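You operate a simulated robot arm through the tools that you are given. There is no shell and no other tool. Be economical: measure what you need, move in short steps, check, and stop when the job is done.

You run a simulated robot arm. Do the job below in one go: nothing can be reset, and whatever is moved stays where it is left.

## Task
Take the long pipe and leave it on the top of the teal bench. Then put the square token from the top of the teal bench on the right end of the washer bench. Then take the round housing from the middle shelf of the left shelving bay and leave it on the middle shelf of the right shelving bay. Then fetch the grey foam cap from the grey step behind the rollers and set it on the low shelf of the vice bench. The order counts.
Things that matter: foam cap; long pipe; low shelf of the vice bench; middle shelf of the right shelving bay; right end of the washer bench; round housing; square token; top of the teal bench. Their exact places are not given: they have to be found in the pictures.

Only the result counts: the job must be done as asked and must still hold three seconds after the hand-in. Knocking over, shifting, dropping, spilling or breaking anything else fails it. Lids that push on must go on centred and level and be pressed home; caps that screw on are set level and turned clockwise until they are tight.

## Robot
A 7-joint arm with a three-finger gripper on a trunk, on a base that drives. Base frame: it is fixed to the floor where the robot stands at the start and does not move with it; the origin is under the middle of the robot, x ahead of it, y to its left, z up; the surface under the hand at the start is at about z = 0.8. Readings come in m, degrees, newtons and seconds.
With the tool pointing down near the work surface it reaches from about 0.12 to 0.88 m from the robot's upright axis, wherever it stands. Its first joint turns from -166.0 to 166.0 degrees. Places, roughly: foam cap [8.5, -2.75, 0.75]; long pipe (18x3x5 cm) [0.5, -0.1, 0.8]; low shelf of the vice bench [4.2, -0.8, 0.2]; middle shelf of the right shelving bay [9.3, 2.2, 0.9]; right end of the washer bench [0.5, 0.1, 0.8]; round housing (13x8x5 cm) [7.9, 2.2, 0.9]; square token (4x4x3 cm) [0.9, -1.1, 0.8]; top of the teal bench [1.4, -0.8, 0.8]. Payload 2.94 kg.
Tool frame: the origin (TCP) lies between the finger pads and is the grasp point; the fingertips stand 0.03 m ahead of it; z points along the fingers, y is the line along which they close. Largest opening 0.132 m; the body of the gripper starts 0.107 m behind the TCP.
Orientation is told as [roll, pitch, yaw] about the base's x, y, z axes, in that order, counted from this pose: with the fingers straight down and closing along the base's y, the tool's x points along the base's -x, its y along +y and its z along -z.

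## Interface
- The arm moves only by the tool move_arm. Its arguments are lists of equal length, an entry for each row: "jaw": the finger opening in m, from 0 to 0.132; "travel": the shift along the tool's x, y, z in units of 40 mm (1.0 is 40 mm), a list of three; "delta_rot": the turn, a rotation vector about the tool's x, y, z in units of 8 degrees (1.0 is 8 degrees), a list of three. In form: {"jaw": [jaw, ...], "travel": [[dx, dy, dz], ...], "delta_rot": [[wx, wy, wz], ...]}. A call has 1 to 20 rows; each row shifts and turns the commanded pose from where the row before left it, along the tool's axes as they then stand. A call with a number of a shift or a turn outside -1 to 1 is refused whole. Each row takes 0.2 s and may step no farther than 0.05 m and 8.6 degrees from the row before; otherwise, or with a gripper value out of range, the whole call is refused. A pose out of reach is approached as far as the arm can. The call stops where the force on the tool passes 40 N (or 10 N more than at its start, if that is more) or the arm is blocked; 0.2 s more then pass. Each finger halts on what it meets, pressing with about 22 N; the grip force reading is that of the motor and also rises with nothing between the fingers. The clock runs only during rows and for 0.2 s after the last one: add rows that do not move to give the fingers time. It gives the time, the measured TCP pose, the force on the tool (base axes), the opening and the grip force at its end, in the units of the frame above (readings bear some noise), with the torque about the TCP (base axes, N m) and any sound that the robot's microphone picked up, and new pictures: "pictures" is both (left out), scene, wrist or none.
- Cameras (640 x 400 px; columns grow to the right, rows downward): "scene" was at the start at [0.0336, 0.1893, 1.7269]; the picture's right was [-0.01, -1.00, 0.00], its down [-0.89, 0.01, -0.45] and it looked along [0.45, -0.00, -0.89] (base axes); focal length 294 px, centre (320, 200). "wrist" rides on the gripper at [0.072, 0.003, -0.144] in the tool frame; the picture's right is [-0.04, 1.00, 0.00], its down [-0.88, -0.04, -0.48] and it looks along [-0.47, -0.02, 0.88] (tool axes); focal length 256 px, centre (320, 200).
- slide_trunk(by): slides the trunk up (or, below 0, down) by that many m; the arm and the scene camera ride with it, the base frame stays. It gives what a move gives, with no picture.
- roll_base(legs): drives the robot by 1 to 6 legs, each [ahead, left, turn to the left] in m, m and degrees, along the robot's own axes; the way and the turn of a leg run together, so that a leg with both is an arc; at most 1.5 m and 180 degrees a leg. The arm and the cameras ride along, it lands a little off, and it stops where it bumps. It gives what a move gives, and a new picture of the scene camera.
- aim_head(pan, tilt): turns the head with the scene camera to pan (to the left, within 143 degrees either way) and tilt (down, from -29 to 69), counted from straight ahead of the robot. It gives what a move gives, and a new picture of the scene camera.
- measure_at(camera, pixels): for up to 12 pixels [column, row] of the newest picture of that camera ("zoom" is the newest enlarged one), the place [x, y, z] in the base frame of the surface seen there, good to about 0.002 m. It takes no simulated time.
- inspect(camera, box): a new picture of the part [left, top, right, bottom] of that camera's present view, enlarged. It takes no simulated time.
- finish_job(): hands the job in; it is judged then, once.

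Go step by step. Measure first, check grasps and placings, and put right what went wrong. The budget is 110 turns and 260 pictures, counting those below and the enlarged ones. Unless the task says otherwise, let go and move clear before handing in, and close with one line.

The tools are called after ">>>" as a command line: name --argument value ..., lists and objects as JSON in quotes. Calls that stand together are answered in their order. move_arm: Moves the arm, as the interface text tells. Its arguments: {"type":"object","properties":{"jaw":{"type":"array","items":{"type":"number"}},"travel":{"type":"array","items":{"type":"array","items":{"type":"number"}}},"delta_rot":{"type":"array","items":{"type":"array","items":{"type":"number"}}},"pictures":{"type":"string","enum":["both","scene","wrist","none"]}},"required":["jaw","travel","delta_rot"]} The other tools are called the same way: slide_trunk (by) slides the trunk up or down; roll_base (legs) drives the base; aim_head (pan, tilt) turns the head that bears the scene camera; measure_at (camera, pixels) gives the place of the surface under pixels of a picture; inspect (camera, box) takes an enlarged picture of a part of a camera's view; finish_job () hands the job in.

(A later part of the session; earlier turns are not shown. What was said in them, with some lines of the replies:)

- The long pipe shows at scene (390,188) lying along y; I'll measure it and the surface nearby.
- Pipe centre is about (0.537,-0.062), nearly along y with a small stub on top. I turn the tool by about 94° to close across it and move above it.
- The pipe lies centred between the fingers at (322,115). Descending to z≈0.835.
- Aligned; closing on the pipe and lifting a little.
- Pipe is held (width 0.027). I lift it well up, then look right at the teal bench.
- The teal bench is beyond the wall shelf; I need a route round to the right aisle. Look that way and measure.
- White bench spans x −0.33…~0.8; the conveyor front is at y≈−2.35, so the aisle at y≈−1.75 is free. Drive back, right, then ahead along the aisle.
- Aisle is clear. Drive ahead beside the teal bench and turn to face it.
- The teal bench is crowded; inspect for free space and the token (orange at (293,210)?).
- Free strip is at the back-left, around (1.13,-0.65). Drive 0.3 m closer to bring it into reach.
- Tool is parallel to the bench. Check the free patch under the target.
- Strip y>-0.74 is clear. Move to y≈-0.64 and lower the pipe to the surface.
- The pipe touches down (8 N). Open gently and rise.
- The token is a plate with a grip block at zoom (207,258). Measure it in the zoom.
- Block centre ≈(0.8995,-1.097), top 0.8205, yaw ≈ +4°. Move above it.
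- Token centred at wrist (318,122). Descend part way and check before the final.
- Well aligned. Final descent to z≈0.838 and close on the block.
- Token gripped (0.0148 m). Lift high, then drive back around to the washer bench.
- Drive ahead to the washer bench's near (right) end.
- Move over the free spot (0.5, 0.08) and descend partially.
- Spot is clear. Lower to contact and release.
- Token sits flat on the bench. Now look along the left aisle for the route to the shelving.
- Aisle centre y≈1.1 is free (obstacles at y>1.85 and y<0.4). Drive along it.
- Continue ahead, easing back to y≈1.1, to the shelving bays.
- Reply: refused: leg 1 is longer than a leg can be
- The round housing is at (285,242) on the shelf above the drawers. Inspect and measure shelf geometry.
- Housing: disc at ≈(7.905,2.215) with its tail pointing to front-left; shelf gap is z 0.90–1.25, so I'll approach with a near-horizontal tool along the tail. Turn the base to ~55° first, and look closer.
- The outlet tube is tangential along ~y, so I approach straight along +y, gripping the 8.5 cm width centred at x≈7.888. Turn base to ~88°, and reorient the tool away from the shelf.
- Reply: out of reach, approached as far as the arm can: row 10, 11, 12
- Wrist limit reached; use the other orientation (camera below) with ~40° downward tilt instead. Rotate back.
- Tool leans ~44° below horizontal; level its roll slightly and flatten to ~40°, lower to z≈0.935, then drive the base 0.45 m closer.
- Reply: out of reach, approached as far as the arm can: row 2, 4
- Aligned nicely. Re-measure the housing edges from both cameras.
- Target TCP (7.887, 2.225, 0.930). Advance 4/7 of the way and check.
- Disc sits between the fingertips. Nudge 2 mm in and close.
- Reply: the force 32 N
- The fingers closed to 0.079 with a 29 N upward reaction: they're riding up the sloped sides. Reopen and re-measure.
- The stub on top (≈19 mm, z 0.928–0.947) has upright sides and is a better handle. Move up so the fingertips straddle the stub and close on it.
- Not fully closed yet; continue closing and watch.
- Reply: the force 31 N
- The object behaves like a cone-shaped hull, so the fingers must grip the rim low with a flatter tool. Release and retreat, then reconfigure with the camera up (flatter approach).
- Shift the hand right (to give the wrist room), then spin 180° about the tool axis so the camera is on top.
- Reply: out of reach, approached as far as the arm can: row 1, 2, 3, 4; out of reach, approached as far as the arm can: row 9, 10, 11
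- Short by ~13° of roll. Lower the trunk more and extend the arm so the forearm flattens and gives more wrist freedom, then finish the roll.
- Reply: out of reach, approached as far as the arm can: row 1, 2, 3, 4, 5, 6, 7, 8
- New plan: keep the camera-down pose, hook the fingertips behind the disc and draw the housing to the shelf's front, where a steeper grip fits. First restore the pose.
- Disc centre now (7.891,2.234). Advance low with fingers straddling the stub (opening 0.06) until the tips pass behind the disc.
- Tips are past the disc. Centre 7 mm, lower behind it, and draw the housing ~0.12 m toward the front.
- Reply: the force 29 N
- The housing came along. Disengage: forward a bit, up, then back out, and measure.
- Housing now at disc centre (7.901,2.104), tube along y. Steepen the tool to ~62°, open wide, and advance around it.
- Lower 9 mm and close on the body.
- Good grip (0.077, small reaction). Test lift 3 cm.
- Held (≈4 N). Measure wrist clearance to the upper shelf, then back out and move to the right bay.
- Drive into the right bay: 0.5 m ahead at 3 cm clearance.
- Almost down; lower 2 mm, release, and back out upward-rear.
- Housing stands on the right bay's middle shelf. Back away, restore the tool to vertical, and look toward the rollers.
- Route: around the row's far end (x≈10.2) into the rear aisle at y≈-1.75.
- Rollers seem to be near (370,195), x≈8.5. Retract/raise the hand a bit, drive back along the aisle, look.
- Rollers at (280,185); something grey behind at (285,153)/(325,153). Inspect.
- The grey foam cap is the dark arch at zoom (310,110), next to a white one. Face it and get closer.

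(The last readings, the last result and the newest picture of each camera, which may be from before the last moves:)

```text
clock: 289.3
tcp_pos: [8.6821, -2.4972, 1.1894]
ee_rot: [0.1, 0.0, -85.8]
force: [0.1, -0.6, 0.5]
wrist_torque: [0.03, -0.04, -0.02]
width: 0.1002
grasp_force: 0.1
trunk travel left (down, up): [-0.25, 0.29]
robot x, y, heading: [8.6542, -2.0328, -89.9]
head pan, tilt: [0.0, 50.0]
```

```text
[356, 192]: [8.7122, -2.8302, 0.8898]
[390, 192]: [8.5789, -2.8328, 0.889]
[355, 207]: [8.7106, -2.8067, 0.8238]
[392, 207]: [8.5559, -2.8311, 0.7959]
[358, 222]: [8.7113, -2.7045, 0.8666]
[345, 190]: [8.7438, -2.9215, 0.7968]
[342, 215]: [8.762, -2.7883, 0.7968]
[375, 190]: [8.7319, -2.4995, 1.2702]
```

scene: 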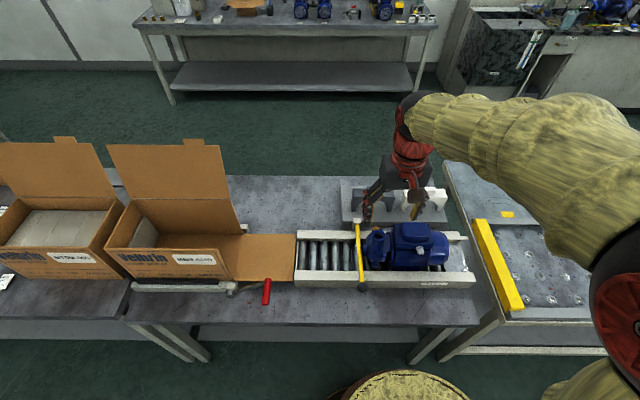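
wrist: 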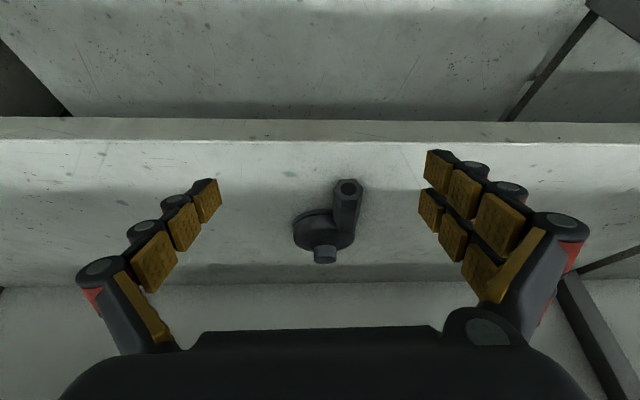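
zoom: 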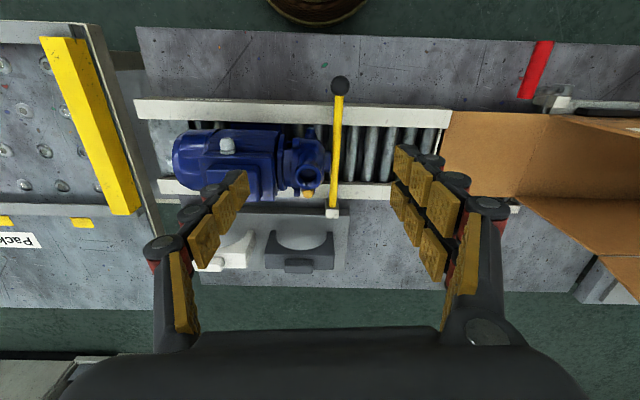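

>>> inspect --camera "wrist" --box '[220, 200, 380, 300]'

>>> measure_at --camera "zoom" --pixels '[[220, 150], [190, 150], [440, 150], [180, 225], [450, 225], [320, 240], [270, 245], [360, 245], [320, 285], [320, 215], [185, 262], [445, 262]]'

```text
4.00 times, centred on (300, 250) of wrist
```

zoom: 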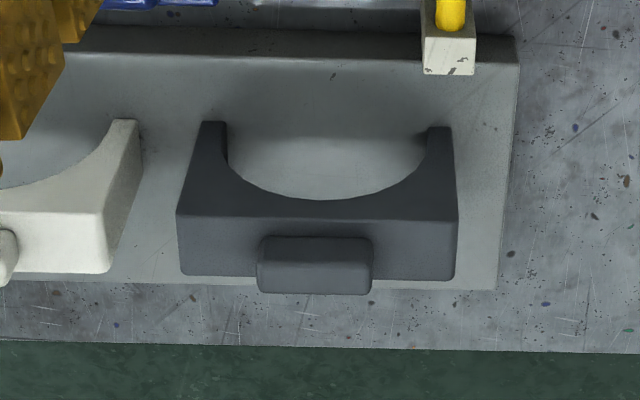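

```text
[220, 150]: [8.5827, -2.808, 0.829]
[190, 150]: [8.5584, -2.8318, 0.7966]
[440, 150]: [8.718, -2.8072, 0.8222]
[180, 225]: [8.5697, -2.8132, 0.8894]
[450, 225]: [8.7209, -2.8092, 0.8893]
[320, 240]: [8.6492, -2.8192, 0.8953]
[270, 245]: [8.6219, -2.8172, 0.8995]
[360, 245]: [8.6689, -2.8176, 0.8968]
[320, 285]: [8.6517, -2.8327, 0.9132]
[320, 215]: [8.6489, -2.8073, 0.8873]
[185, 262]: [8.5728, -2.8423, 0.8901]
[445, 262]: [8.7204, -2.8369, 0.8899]
```

The grey cap spans x 8.57–8.72, y −2.807…−2.85, with a tab (x 8.617–8.680, z 0.89–0.913). Before choosing the grip tilt, look at the vice bench's low shelf.

>>> aim_head --pan -108 --tilt 15

>>> inspect --camera "scene" --box '[280, 100, 480, 225]'

```text
clock: 291.1
tcp_pos: [8.6816, -2.4976, 1.1885]
ee_rot: [0.1, -0.2, -85.9]
force: [0.8, 1.0, 0.1]
wrist_torque: [0.01, 0.0, 0.02]
width: 0.0999
grasp_force: 0.2
trunk travel left (down, up): [-0.25, 0.29]
robot x, y, heading: [8.66, -2.0297, -89.5]
head pan, tilt: [-108.0, 15.0]
```

scene: 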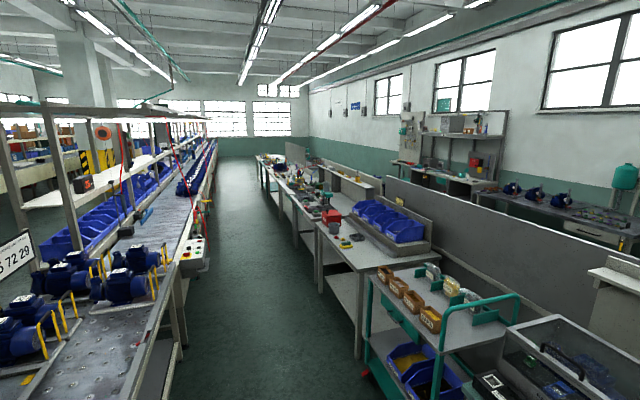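

```text
3.20 times, centred on (380, 162) of scene
```

zoom: 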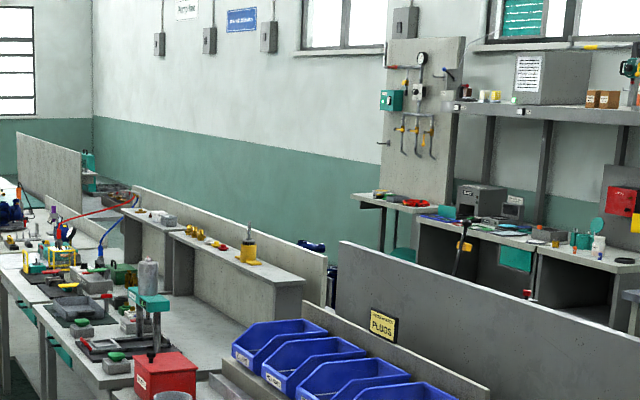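

>>> measure_at --camera "scene" --pixels '[[367, 372], [372, 290], [320, 235], [355, 340], [300, 250], [250, 300], [215, 240], [345, 300], [330, 280], [295, 200], [310, 215], [440, 390]]'

```text
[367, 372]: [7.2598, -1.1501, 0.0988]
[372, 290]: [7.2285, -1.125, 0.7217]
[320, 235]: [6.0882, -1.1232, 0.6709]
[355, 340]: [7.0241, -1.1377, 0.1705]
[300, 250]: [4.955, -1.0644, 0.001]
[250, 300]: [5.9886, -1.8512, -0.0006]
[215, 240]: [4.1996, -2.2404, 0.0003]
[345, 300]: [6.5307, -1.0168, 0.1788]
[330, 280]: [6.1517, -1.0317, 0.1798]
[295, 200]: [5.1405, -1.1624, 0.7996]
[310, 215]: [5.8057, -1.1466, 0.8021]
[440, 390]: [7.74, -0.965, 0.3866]
```

Low shelves are at z≈0.18 with front edges near y≈-1.05, under tops at 0.8, so a grip with the tool ~60° below horizontal, across the tab's ends, suits both. Tilt the tool and move over the cap.

>>> move_arm --jaw '[0.1, 0.1, 0.1, 0.1, 0.1]' --travel '[[0, 0, 0], [0, 0, 0], [0, 0, 0], [0, 0, 0], [0, 0, 0]]' --delta_rot '[[0, 0, 0.33], [0, -1, 0], [0, -1, 0], [0, -1, 0], [0, -0.75, 0]]' --pictures "none"

>>> aim_head --pan 0 --tilt 50

>>> move_arm --jaw '[0.1, 0.1, 0.1, 0.1, 0.1, 0.1, 0.1, 0.1, 0.1, 0.1]' --travel '[[-0.479, -0.093, 0.854], [-0.479, -0.093, 0.854], [-0.479, -0.093, 0.854], [-0.479, -0.093, 0.854], [-0.479, -0.093, 0.854], [-0.479, -0.093, 0.854], [-0.479, -0.093, 0.854], [-0.479, -0.093, 0.854], [-0.479, -0.093, 0.854], [0, 0, 0]]' --delta_rot '[[0, 0, 0], [0, 0, 0], [0, 0, 0], [0, 0, 0], [0, 0, 0], [0, 0, 0], [0, 0, 0], [0, 0, 0], [0, 0, 0], [0, 0, 0]]'

```text
clock: 292.3
tcp_pos: [8.6824, -2.4981, 1.1894]
ee_rot: [0.1, -30.3, -88.5]
force: [0.5, 0.5, 0.5]
wrist_torque: [-0.02, -0.01, -0.04]
width: 0.1002
grasp_force: 0.1
trunk travel left (down, up): [-0.25, 0.29]
robot x, y, heading: [8.6543, -2.0278, -89.4]
head pan, tilt: [-108.0, 15.0]
```

```text
clock: 294.2
tcp_pos: [8.6818, -2.498, 1.189]
ee_rot: [0.1, -30.0, -88.5]
force: [-0.1, -0.3, -0.4]
wrist_torque: [0.0, -0.03, 0.01]
width: 0.1004
grasp_force: 0.0
trunk travel left (down, up): [-0.25, 0.29]
robot x, y, heading: [8.6581, -2.0268, -89.5]
head pan, tilt: [0.0, 50.0]
```

scene: 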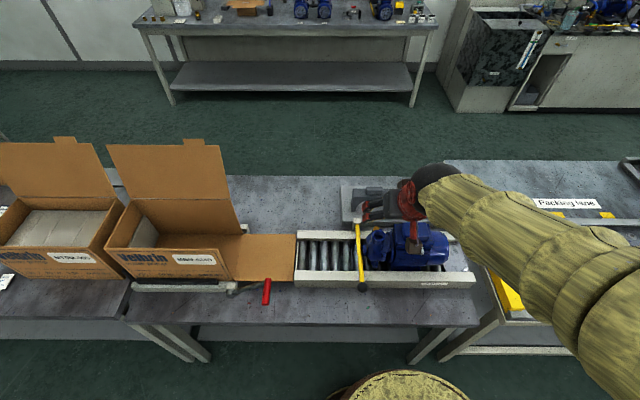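

```text
clock: 296.4
tcp_pos: [8.6541, -2.8031, 1.0124]
ee_rot: [0.2, -30.2, -88.5]
force: [0.3, 0.0, -0.2]
wrist_torque: [0.0, -0.02, 0.01]
width: 0.1002
grasp_force: 0.0
trunk travel left (down, up): [-0.25, 0.29]
robot x, y, heading: [8.6549, -2.0281, -89.3]
head pan, tilt: [0.0, 50.0]
```

scene: 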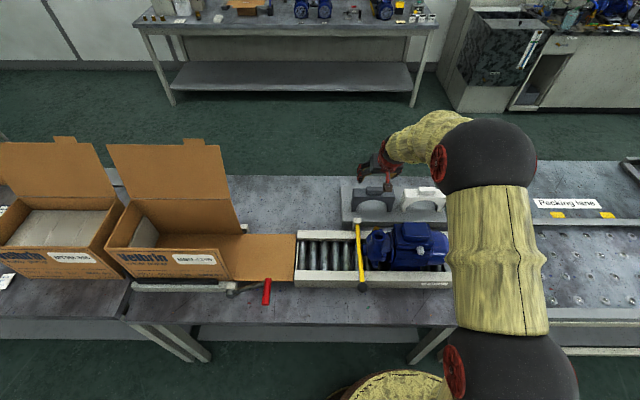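
wrist: 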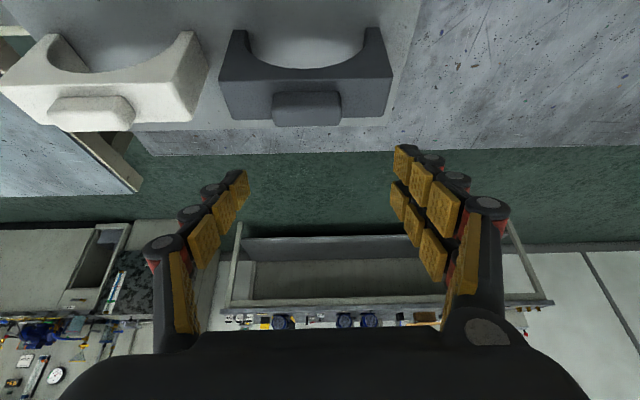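

>>> inspect --camera "wrist" --box '[200, 20, 420, 158]'

>>> measure_at --camera "zoom" --pixels '[[222, 210], [222, 280], [402, 210], [405, 280], [310, 205], [310, 225], [310, 290], [310, 305], [60, 215], [545, 215], [215, 290], [410, 290]]'

```text
2.90 times, centred on (310, 89) of wrist
```

zoom: 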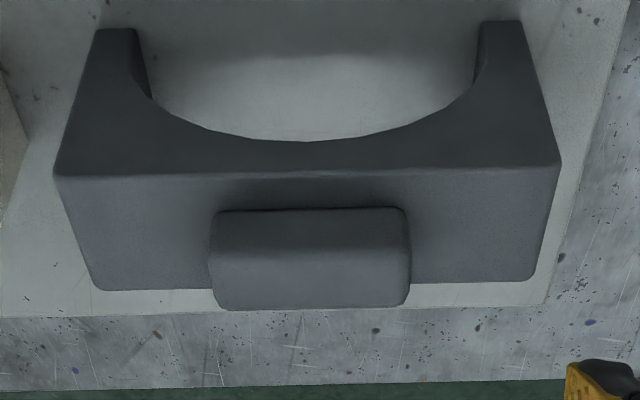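

```text
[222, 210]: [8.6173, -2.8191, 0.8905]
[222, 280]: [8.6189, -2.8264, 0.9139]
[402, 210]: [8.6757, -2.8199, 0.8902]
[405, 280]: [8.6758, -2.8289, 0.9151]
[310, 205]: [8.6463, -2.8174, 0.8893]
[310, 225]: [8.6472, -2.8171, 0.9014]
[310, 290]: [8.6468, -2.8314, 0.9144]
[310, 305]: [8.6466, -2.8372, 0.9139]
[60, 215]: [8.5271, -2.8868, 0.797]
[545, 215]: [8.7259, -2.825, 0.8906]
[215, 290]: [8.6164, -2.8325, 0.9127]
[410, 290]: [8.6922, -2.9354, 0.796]
```

Tab centre (8.647,-2.829), z 0.89–0.915. Descend onto it.

>>> move_arm --jaw '[0.1, 0.1, 0.1, 0.1]' --travel '[[0.263, -0.058, 0.69], [0.263, -0.058, 0.69], [0.263, -0.058, 0.69], [0, 0, 0]]' --delta_rot '[[0, 0, 0], [0, 0, 0], [0, 0, 0], [0, 0, 0]]'

>>> inspect --camera "scene" --box '[320, 150, 460, 237]'

```text
clock: 297.4
tcp_pos: [8.6495, -2.8195, 0.9218]
ee_rot: [0.2, -30.2, -88.5]
force: [0.1, -0.1, -0.2]
wrist_torque: [0.03, 0.02, -0.02]
width: 0.1001
grasp_force: 0.1
trunk travel left (down, up): [-0.25, 0.29]
robot x, y, heading: [8.6583, -2.0316, -89.5]
head pan, tilt: [0.0, 50.0]
```

scene: 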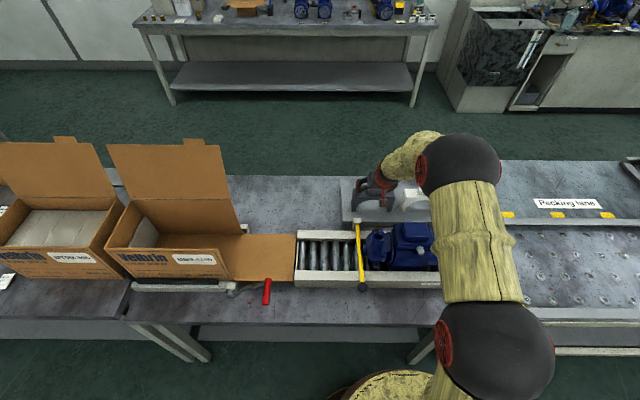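
wrist: 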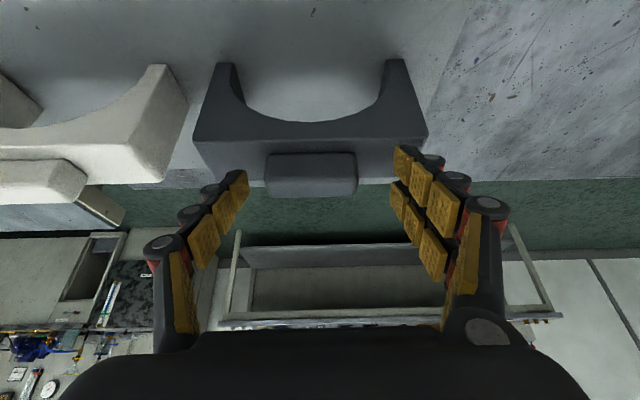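

```text
4.57 times, centred on (390, 194) of scene
```

zoom: 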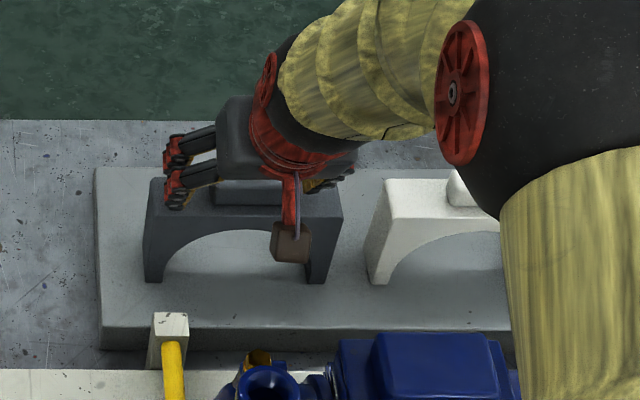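

Aligned with no contact force. Close on the tab.

>>> move_arm --jaw '[0.08, 0.06, 0.03, 0.02, 0.02, 0.02, 0.02]' --travel '[[0, -0.06, 0], [0, 0, 0], [0, 0, 0], [0, 0, 0], [0, 0, 0], [0, 0, 0], [0, 0, 0]]' --delta_rot '[[0, 0, 0], [0, 0, 0], [0, 0, 0], [0, 0, 0], [0, 0, 0], [0, 0, 0], [0, 0, 0]]' --pictures "wrist"

```text
clock: 299.0
tcp_pos: [8.6481, -2.8191, 0.9246]
ee_rot: [0.0, -30.3, -88.6]
force: [-2.5, -3.5, 14.0]
wrist_torque: [-0.36, 0.05, -0.05]
width: 0.0631
grasp_force: 21.7
trunk travel left (down, up): [-0.25, 0.29]
robot x, y, heading: [8.6574, -2.0275, -89.4]
head pan, tilt: [0.0, 50.0]
```

wrist: 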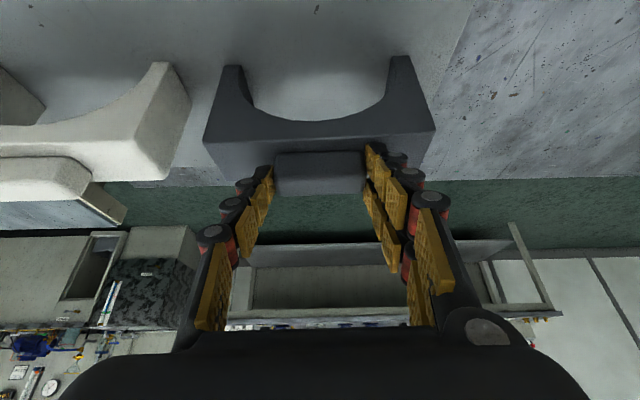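

Width 0.063 matches the tab. Test lift.

>>> move_arm --jaw '[0.02, 0.02, 0.02, 0.02, 0.02]' --travel '[[-0.05, 0, -0.1], [-0.1, 0, -0.17], [-0.15, 0, -0.26], [-0.2, 0, -0.35], [0, 0, 0]]' --delta_rot '[[0, 0, 0], [0, 0, 0], [0, 0, 0], [0, 0, 0], [0, 0, 0]]'

>>> inspect --camera "scene" --box '[320, 150, 460, 237]'

```text
clock: 300.2
tcp_pos: [8.6491, -2.8169, 0.9617]
ee_rot: [0.1, -30.0, -88.6]
force: [0.2, 1.6, -1.2]
wrist_torque: [0.02, 0.01, -0.02]
width: 0.0634
grasp_force: 22.4
trunk travel left (down, up): [-0.25, 0.29]
robot x, y, heading: [8.6574, -2.0291, -89.8]
head pan, tilt: [0.0, 50.0]
```

scene: 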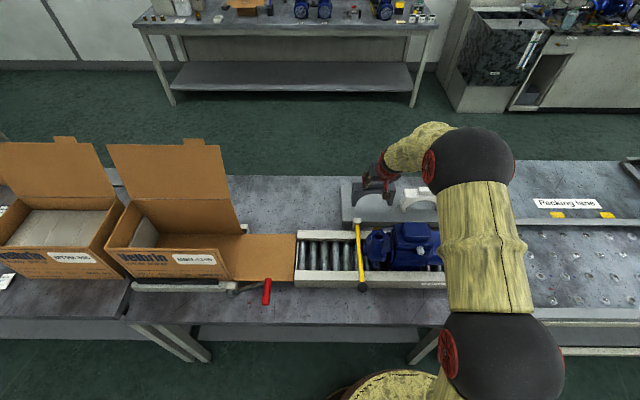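
wrist: 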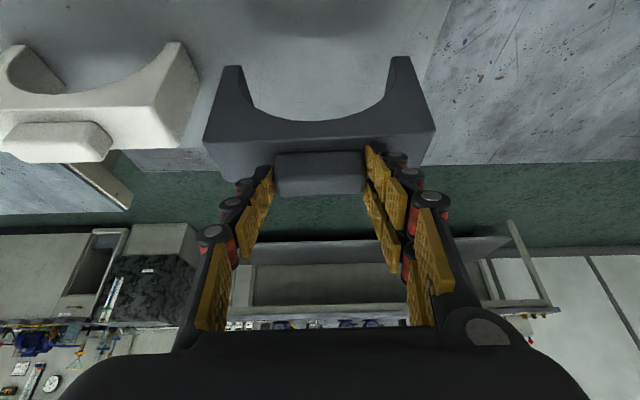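

```text
4.57 times, centred on (390, 194) of scene
```

zoom: 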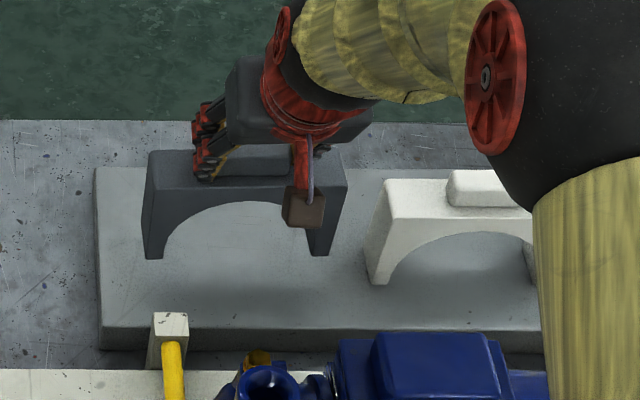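

Cap is held upright. Raise it well above the motor, retract, back off, and turn to face down the aisle (−x).

>>> move_arm --jaw '[0.02, 0.02, 0.02, 0.02, 0.02, 0.02, 0.02, 0.02, 0.02, 0.02, 0.02, 0.02, 0.02]' --travel '[[-0.5, 0, -0.866], [-0.5, 0, -0.866], [-0.5, 0, -0.866], [-0.5, 0, -0.866], [-0.5, 0, -0.866], [0.93, 0, -0.535], [0.93, 0, -0.535], [0.93, 0, -0.535], [0.93, 0, -0.535], [0.93, 0, -0.535], [0.93, 0, -0.535], [0.93, 0, -0.535], [0, 0, 0]]' --delta_rot '[[0, 0, 0], [0, 0, 0], [0, 0, 0], [0, 0, 0], [0, 0, 0], [0, 0, 0], [0, 0, 0], [0, 0, 0], [0, 0, 0], [0, 0, 0], [0, 0, 0], [0, 0, 0], [0, 0, 0]]' --pictures "none"

>>> roll_base --legs '[[-0.3, 0, 0], [0, 0, -90]]'

```text
clock: 303.0
tcp_pos: [8.6409, -2.5149, 1.159]
ee_rot: [0.1, -30.1, -88.5]
force: [-0.6, 1.1, -1.3]
wrist_torque: [0.02, -0.02, -0.03]
width: 0.063
grasp_force: 22.2
trunk travel left (down, up): [-0.25, 0.29]
robot x, y, heading: [8.6572, -2.0288, -89.5]
head pan, tilt: [0.0, 50.0]
```

```text
clock: 308.9
tcp_pos: [8.1674, -1.6994, 1.1594]
ee_rot: [0.1, -30.2, -179.0]
force: [0.6, 0.5, -0.3]
wrist_torque: [0.01, -0.04, -0.02]
width: 0.0631
grasp_force: 22.0
trunk travel left (down, up): [-0.25, 0.29]
robot x, y, heading: [8.656, -1.7204, 180.0]
head pan, tilt: [0.0, 50.0]
```

scene: 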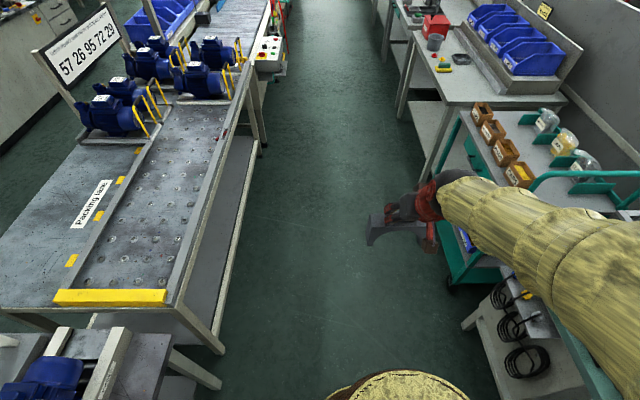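

>>> roll_base --legs '[[1.45, 0, 0], [1.2, 0, 0]]'

```text
clock: 321.7
tcp_pos: [5.5354, -1.7783, 1.1604]
ee_rot: [0.0, -30.1, -176.9]
force: [0.3, 0.0, -0.4]
wrist_torque: [0.0, 0.01, 0.0]
width: 0.0633
grasp_force: 22.1
trunk travel left (down, up): [-0.25, 0.29]
robot x, y, heading: [6.0222, -1.7805, -178.5]
head pan, tilt: [0.0, 50.0]
```

scene: 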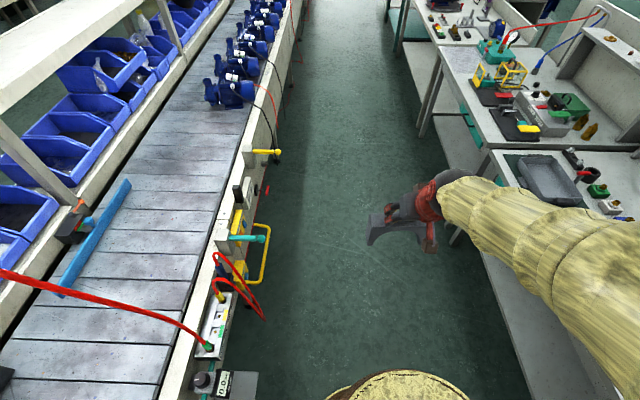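

>>> roll_base --legs '[[1.4, -0.1, -1.5]]'

>>> aim_head --pan -75 --tilt 40

```text
clock: 328.7
tcp_pos: [4.137, -1.7003, 1.1596]
ee_rot: [0.0, -30.2, -178.1]
force: [-1.1, 1.5, -1.4]
wrist_torque: [0.01, 0.0, 0.01]
width: 0.0632
grasp_force: 22.0
trunk travel left (down, up): [-0.25, 0.29]
robot x, y, heading: [4.6264, -1.7155, -179.3]
head pan, tilt: [0.0, 50.0]
```

scene: 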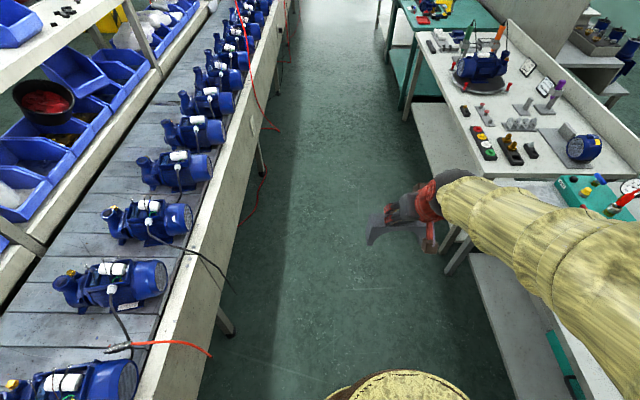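

```text
clock: 330.2
tcp_pos: [4.1361, -1.7015, 1.1598]
ee_rot: [0.1, -30.1, -178.3]
force: [0.1, -0.3, -0.8]
wrist_torque: [0.0, 0.02, -0.02]
width: 0.0631
grasp_force: 22.0
trunk travel left (down, up): [-0.25, 0.29]
robot x, y, heading: [4.6265, -1.7175, -179.5]
head pan, tilt: [-75.0, 40.0]
```

scene: 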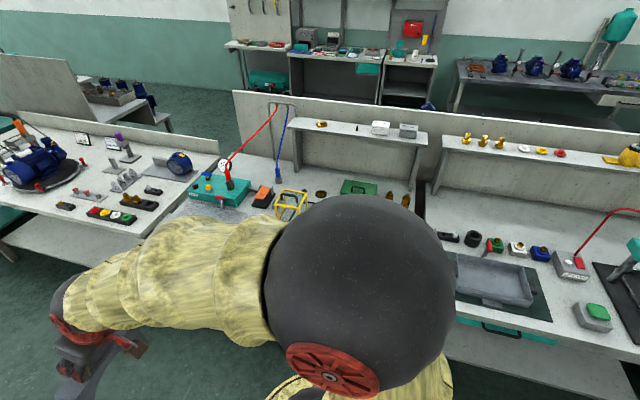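

Move on to x≈4.25 and turn to face the benches.

>>> roll_base --legs '[[0.35, 0.12, 0], [0, 0, -90]]'

>>> aim_head --pan 10 --tilt 48

```text
clock: 336.4
tcp_pos: [4.294, -1.3518, 1.1596]
ee_rot: [0.1, -30.0, 90.6]
force: [-0.4, -0.1, -0.3]
wrist_torque: [-0.03, -0.03, 0.04]
width: 0.0631
grasp_force: 21.6
trunk travel left (down, up): [-0.25, 0.29]
robot x, y, heading: [4.2711, -1.8384, 89.7]
head pan, tilt: [-75.0, 40.0]
```

scene: 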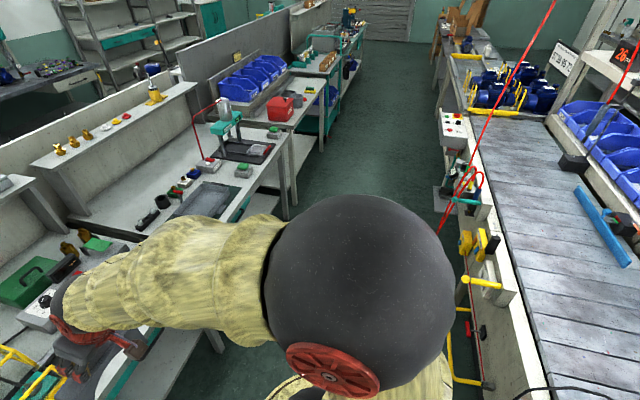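

```text
clock: 338.0
tcp_pos: [4.2932, -1.3515, 1.1596]
ee_rot: [0.1, -30.2, 90.6]
force: [0.3, -0.7, 0.0]
wrist_torque: [0.01, -0.01, 0.01]
width: 0.0633
grasp_force: 21.6
trunk travel left (down, up): [-0.25, 0.29]
robot x, y, heading: [4.2695, -1.8365, 89.6]
head pan, tilt: [10.0, 48.0]
```

scene: 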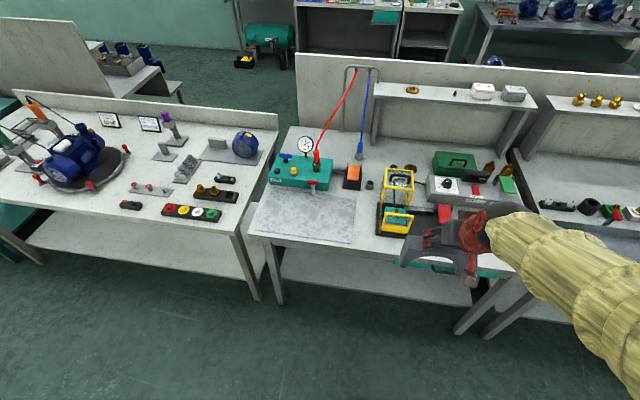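

The bench ahead spans x≈4.2; its low shelf shows at (350,275). Measure shelf and bench bounds.

>>> measure_at --camera "scene" --pixels '[[350, 280], [350, 290], [300, 265], [300, 280], [420, 295], [250, 233], [265, 270], [440, 262], [350, 245], [460, 300], [278, 245], [390, 260]]'

>>> inspect --camera "scene" --box '[240, 210, 540, 345]'

```text
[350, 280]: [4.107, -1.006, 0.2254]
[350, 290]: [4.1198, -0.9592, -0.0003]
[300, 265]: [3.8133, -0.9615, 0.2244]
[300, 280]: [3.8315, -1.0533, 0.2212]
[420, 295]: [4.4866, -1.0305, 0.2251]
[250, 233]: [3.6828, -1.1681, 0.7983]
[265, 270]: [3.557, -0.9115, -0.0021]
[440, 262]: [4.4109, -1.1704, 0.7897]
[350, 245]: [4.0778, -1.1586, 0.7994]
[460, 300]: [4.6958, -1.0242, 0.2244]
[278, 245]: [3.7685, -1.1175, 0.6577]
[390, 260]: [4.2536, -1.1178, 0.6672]
```

```text
2.13 times, centred on (390, 278) of scene
```

zoom: 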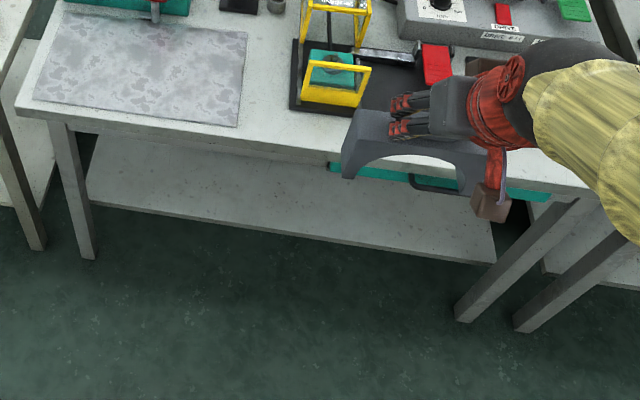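

Low shelf: z 0.225, front edge y≈-1.055. Check the apron depth near x≈4.05 (left of the drawer).

>>> measure_at --camera "scene" --pixels '[[330, 250], [330, 255], [330, 260], [330, 265], [330, 270], [330, 275], [330, 280], [330, 285], [395, 268], [400, 275], [340, 262], [310, 283]]'

```text
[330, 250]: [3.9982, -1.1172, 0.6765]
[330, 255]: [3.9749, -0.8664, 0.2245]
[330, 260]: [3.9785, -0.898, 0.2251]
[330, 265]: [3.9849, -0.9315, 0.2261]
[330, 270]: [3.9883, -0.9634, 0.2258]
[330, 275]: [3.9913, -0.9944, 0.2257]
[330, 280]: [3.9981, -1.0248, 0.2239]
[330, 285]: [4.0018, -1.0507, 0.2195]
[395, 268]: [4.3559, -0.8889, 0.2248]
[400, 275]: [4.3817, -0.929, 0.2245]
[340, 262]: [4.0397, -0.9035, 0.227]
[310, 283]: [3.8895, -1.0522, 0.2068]
```

Apron bottom 0.67; aim TCP (4.05,-1.0,0.356). Shift base left, lower the trunk, then lower the arm outside the bench.

>>> roll_base --legs '[[0, 0.23, 0]]'

>>> slide_trunk --by -0.25

>>> move_arm --jaw '[0.02, 0.02, 0.02, 0.02, 0.02, 0.02, 0.02, 0.02, 0.02]' --travel '[[0.5, 0, 0.866], [0.5, 0, 0.866], [0.5, 0, 0.866], [0.5, 0, 0.866], [0.5, 0, 0.866], [0.5, 0, 0.866], [0.5, 0, 0.866], [0.5, 0, 0.866], [0, 0, 0]]' --delta_rot '[[0, 0, 0], [0, 0, 0], [0, 0, 0], [0, 0, 0], [0, 0, 0], [0, 0, 0], [0, 0, 0], [0, 0, 0], [0, 0, 0]]'

```text
clock: 339.8
tcp_pos: [4.0576, -1.3503, 1.1595]
ee_rot: [0.0, -30.1, 90.9]
force: [-0.3, 0.1, -0.8]
wrist_torque: [-0.02, -0.04, -0.02]
width: 0.0629
grasp_force: 22.2
trunk travel left (down, up): [-0.25, 0.29]
robot x, y, heading: [4.0333, -1.8374, 89.8]
head pan, tilt: [10.0, 48.0]
```

scene: 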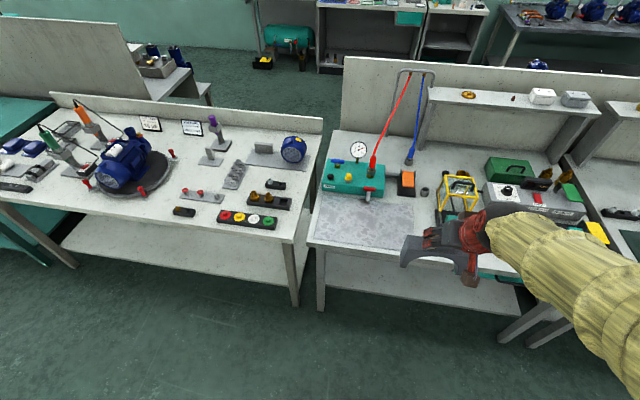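

```text
clock: 342.3
tcp_pos: [4.0574, -1.3487, 0.9101]
ee_rot: [0.2, -30.0, 90.9]
force: [0.1, 1.4, 0.2]
wrist_torque: [-0.01, 0.03, -0.01]
width: 0.063
grasp_force: 21.7
trunk travel left (down, up): [0.0, 0.54]
robot x, y, heading: [4.037, -1.8375, 89.7]
head pan, tilt: [10.0, 48.0]
```

```text
clock: 344.3
tcp_pos: [4.0512, -1.351, 0.6122]
ee_rot: [1.1, -29.8, 91.2]
force: [0.5, -0.8, -0.5]
wrist_torque: [-0.01, 0.02, 0.03]
width: 0.0632
grasp_force: 22.4
out of reach, approached as far as the arm can: row 7, 8
trunk travel left (down, up): [0.0, 0.54]
robot x, y, heading: [4.0381, -1.8373, 89.9]
head pan, tilt: [10.0, 48.0]
```

scene: 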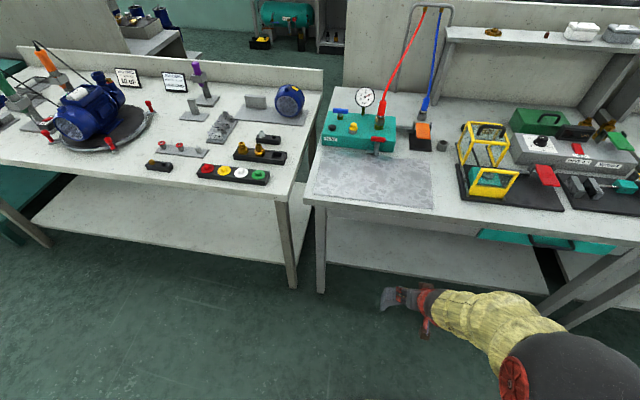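
wrist: 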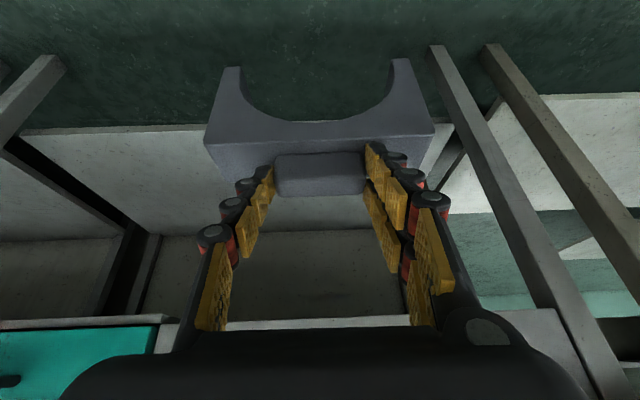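

Reach limit with the arm folded. Back the base 0.1 m, extend the arm, and lower further.

>>> roll_base --legs '[[-0.1, 0, 0]]'

>>> move_arm --jaw '[0.02, 0.02, 0.02, 0.02, 0.02, 0.02, 0.02, 0.02, 0.02, 0.02, 0.02, 0.02, 0.02]' --travel '[[-0.866, 0, 0.5], [-0.866, 0, 0.5], [-0.866, 0, 0.5], [-0.866, 0, 0.5], [-0.866, 0, 0.5], [0.5, 0, 0.866], [0.5, 0, 0.866], [0.5, 0, 0.866], [0.5, 0, 0.866], [0.5, 0, 0.866], [0.5, 0, 0.866], [0, 0, 0], [0, 0, 0]]' --delta_rot '[[0, 0, 0], [0, 0, 0], [0, 0, 0], [0, 0, 0], [0, 0, 0], [0, 0, 0], [0, 0, 0], [0, 0, 0], [0, 0, 0], [0, 0, 0], [0, 0, 0], [0, 0, 0], [0, 0, 0]]'

```text
clock: 345.5
tcp_pos: [4.0495, -1.4498, 0.6119]
ee_rot: [1.3, -29.8, 90.7]
force: [-0.2, 0.1, -0.7]
wrist_torque: [0.0, 0.03, 0.0]
width: 0.0633
grasp_force: 22.0
trunk travel left (down, up): [0.0, 0.54]
robot x, y, heading: [4.037, -1.9366, 89.8]
head pan, tilt: [10.0, 48.0]
```

scene: 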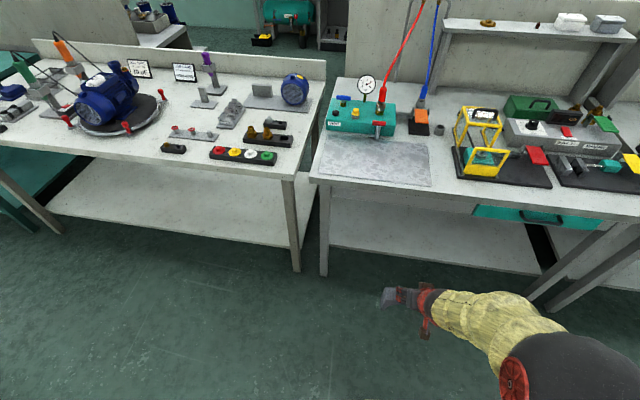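

```text
clock: 348.3
tcp_pos: [4.0411, -1.2538, 0.3721]
ee_rot: [1.3, -29.8, 90.8]
force: [0.2, 0.2, -0.4]
wrist_torque: [0.0, 0.02, -0.03]
width: 0.063
grasp_force: 22.3
trunk travel left (down, up): [0.0, 0.54]
robot x, y, heading: [4.0399, -1.9367, 89.9]
head pan, tilt: [10.0, 48.0]
```

scene: 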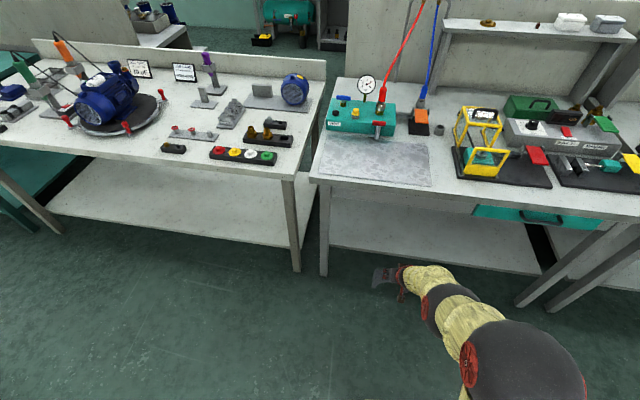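
wrist: 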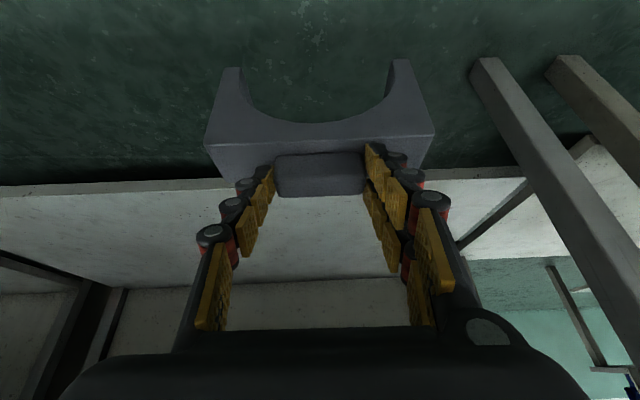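

Low enough. Check elbow clearance, level the cap a touch and raise 1.5 cm before sliding in.

>>> measure_at --camera "scene" --pixels '[[520, 345], [470, 310], [440, 270], [425, 290], [465, 300], [405, 295], [550, 380]]'

>>> move_arm --jaw '[0.02, 0.02, 0.02]' --travel '[[-0.2, 0, -0.35], [0, 0, 0], [0, 0, 0]]' --delta_rot '[[0.122, 0, -0.07], [0, 0, 0], [0, 0, 0]]' --pictures "none"

```text
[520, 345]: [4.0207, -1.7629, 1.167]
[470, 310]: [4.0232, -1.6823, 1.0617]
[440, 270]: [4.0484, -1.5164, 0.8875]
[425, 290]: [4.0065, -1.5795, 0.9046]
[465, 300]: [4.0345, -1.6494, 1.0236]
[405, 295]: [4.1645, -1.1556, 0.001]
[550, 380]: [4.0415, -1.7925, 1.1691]
```

```text
clock: 349.1
tcp_pos: [4.0421, -1.252, 0.3885]
ee_rot: [-0.1, -29.9, 91.5]
force: [0.0, 0.1, -0.8]
wrist_torque: [0.01, 0.0, 0.03]
width: 0.0629
grasp_force: 22.2
trunk travel left (down, up): [0.0, 0.54]
robot x, y, heading: [4.0339, -1.9351, 89.8]
head pan, tilt: [10.0, 48.0]
```

Arm stays clear of the bench front. Drive in 0.2 m.

>>> roll_base --legs '[[0.2, 0, 0]]'

>>> move_arm --jaw '[0.02, 0.02, 0.02]' --travel '[[-0.55, 0, 0.317], [-0.55, 0, 0.317], [0, 0, 0]]' --delta_rot '[[0, 0, 0], [0, 0, 0], [0, 0, 0]]'

>>> inspect --camera "scene" --box '[300, 200, 540, 350]'

```text
clock: 350.7
tcp_pos: [4.0452, -1.0511, 0.3886]
ee_rot: [0.0, -29.9, 91.3]
force: [0.7, -0.4, -0.7]
wrist_torque: [0.0, -0.02, 0.04]
width: 0.0629
grasp_force: 22.0
trunk travel left (down, up): [0.0, 0.54]
robot x, y, heading: [4.0412, -1.737, 89.4]
head pan, tilt: [10.0, 48.0]
```

scene: 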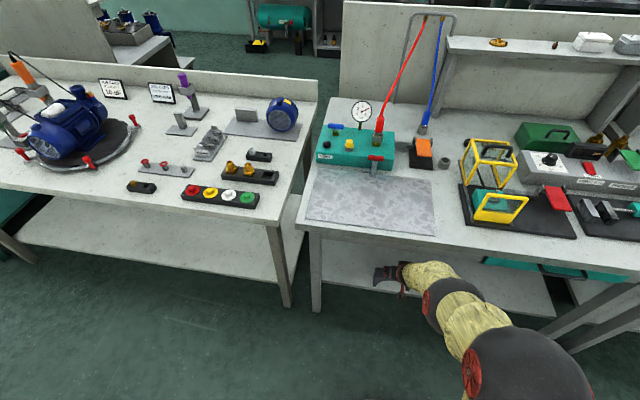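

```text
clock: 351.5
tcp_pos: [4.0442, -1.0117, 0.3806]
ee_rot: [0.0, -29.0, 91.2]
force: [0.0, 0.3, -0.5]
wrist_torque: [0.0, 0.0, 0.03]
width: 0.063
grasp_force: 21.7
trunk travel left (down, up): [0.0, 0.54]
robot x, y, heading: [4.0368, -1.7362, 89.4]
head pan, tilt: [10.0, 48.0]
```

scene: 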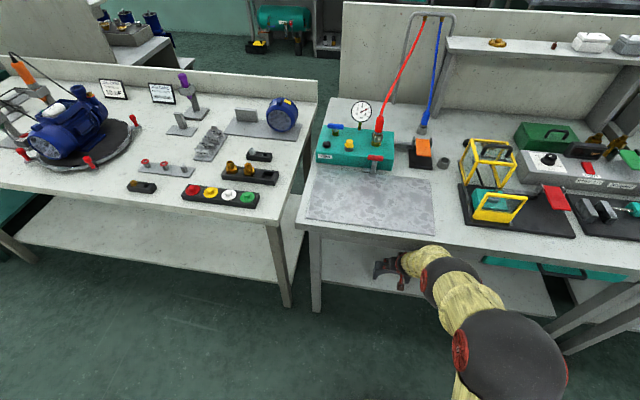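
wrist: 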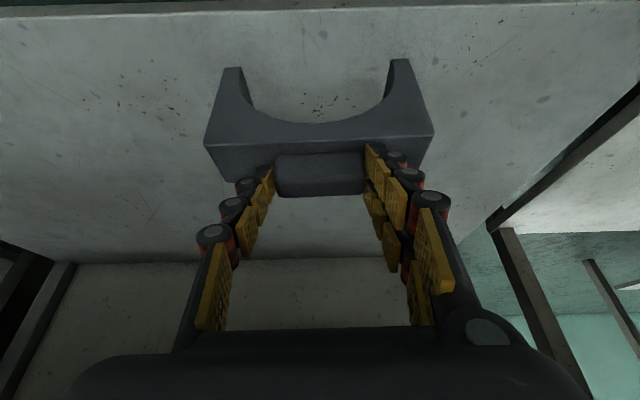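

```text
2.67 times, centred on (420, 275) of scene
```

zoom: 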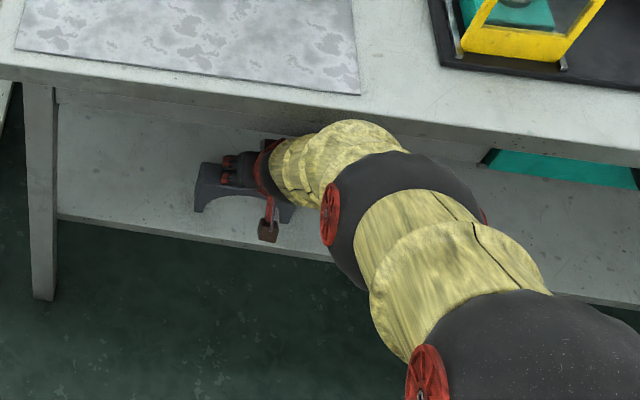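

Cap is over the shelf. Lower in small steps until contact.

>>> move_arm --jaw '[0.02, 0.02, 0.02, 0.02, 0.02, 0.02]' --travel '[[0.12, 0, 0.21], [0.12, 0, 0.21], [0.06, 0, 0.11], [0.025, 0, 0.043], [0, 0, 0], [0, 0, 0]]' --delta_rot '[[0, 0, 0], [0, 0, 0], [0, 0, 0], [0, 0, 0], [0, 0, 0], [0, 0, 0]]' --pictures "wrist"

```text
clock: 352.9
tcp_pos: [4.044, -0.9983, 0.3636]
ee_rot: [-0.1, -29.9, 91.4]
force: [-0.4, 0.1, -0.8]
wrist_torque: [-0.04, 0.02, -0.02]
width: 0.0631
grasp_force: 22.0
trunk travel left (down, up): [0.0, 0.54]
robot x, y, heading: [4.0352, -1.7349, 89.6]
head pan, tilt: [10.0, 48.0]
```

wrist: 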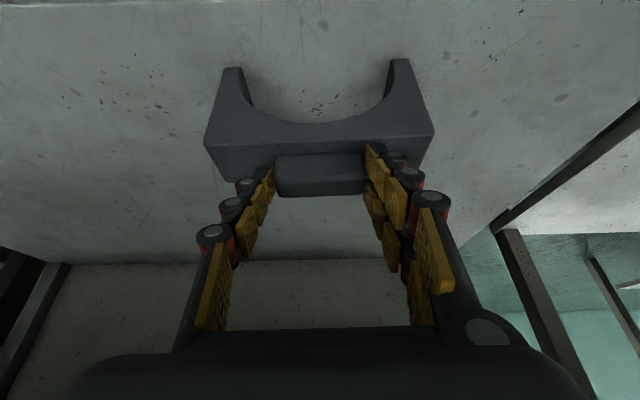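

>>> move_arm --jaw '[0.02, 0.02, 0.02, 0.02, 0.02]' --travel '[[0.05, 0, 0.09], [0.04, 0, 0.06], [0.025, 0, 0.043], [0, 0, 0], [0, 0, 0]]' --delta_rot '[[0, 0, 0], [0, 0, 0], [0, 0, 0], [0, 0, 0], [0, 0, 0]]' --pictures "none"

```text
clock: 354.1
tcp_pos: [4.0438, -0.999, 0.3539]
ee_rot: [0.0, -29.9, 91.3]
force: [0.5, -0.3, 2.6]
wrist_torque: [0.13, 0.16, 0.04]
width: 0.0633
grasp_force: 22.1
trunk travel left (down, up): [0.0, 0.54]
robot x, y, heading: [4.035, -1.7347, 89.5]
head pan, tilt: [10.0, 48.0]
```

Contact felt. Open and withdraw slightly up and straight back.

>>> move_arm --jaw '[0.065, 0.08, 0.09, 0.1, 0.1, 0.1, 0.1, 0.1, 0.1, 0.1, 0.1]' --travel '[[0, 0, 0], [0, 0, 0], [0, 0, 0], [0, 0, 0], [0, 0, 0], [-0.1, 0, -0.173], [0.2, 0, -0.5], [0.6, 0, -0.5], [0.7, 0, -0.4], [0.7, 0, -0.4], [0, 0, 0]]' --delta_rot '[[0, 0, 0], [0, 0, 0], [0, 0, 0], [0, 0, 0], [0, 0, 0], [0, 0, 0], [0, 0, 0], [0, 0, 0], [0, 0, 0], [0, 0, 0], [0, 0, 0]]'

```text
clock: 356.5
tcp_pos: [4.0528, -1.0976, 0.3789]
ee_rot: [-1.9, -29.6, 91.4]
force: [0.0, -0.2, 0.4]
wrist_torque: [0.01, -0.02, 0.04]
width: 0.1
grasp_force: 0.1
out of reach, approached as far as the arm can: row 9, 10
trunk travel left (down, up): [0.0, 0.54]
robot x, y, heading: [4.038, -1.7339, 89.6]
head pan, tilt: [10.0, 48.0]
```

scene: 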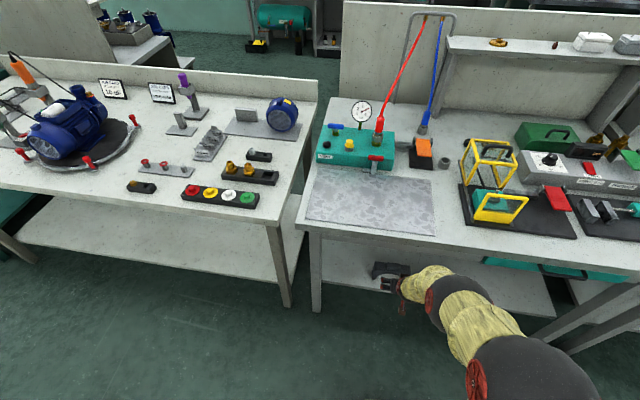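
wrist: 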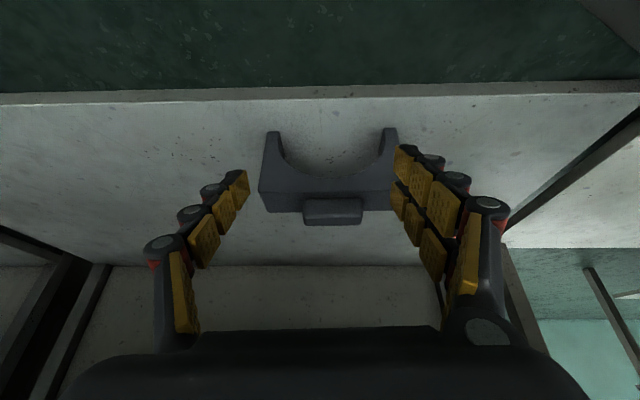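

Cap stands free on the low shelf; the vice at (605,210) confirms the bench. Back off and verify.

>>> roll_base --legs '[[-0.22, 0, 0]]'

>>> inspect --camera "scene" --box '[320, 180, 620, 367]'

>>> inspect --camera "wrist" --box '[0, 0, 640, 400]'

```text
clock: 358.2
tcp_pos: [4.0513, -1.3176, 0.378]
ee_rot: [-1.8, -29.6, 91.5]
force: [0.2, -0.3, -0.2]
wrist_torque: [-0.02, 0.02, 0.0]
width: 0.1
grasp_force: 0.0
trunk travel left (down, up): [0.0, 0.54]
robot x, y, heading: [4.0374, -1.9549, 89.7]
head pan, tilt: [10.0, 48.0]
```

scene: 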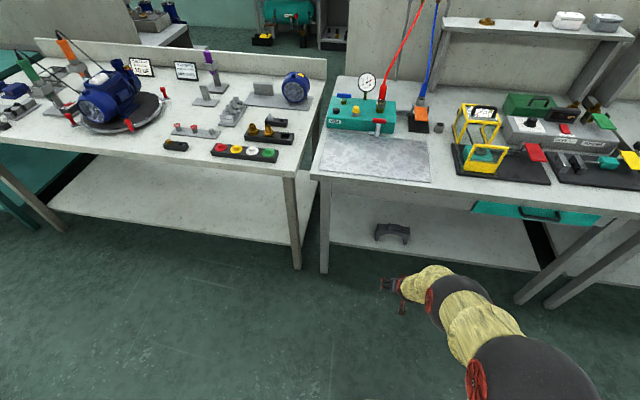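

```text
2.13 times, centred on (470, 274) of scene
```

zoom: 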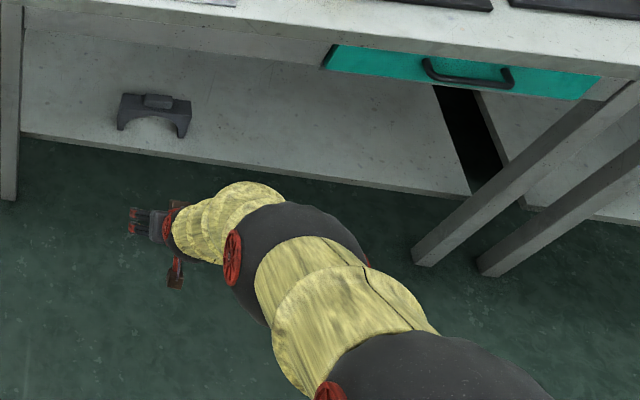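

```text
1.00 times, centred on (320, 200) of wrist (not enlarged: the box is as wide or as high as the picture)
```

zoom: 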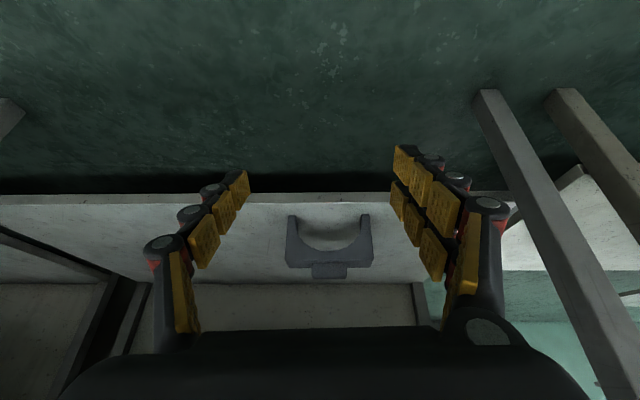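

The cap stands upright on the vice bench's low shelf at zoom (155,110), and the robot is clear of it. All four placements are done, in order, so I'm handing in.

>>> finish_job

```text
The job is handed in.
```

I finished all four moves in the order you gave and handed the job in. The long pipe is on the teal bench, the square token is on the right end of the washer bench, the round housing is on the middle shelf of the right shelving bay, and the grey foam cap is on the vice bench's low shelf.
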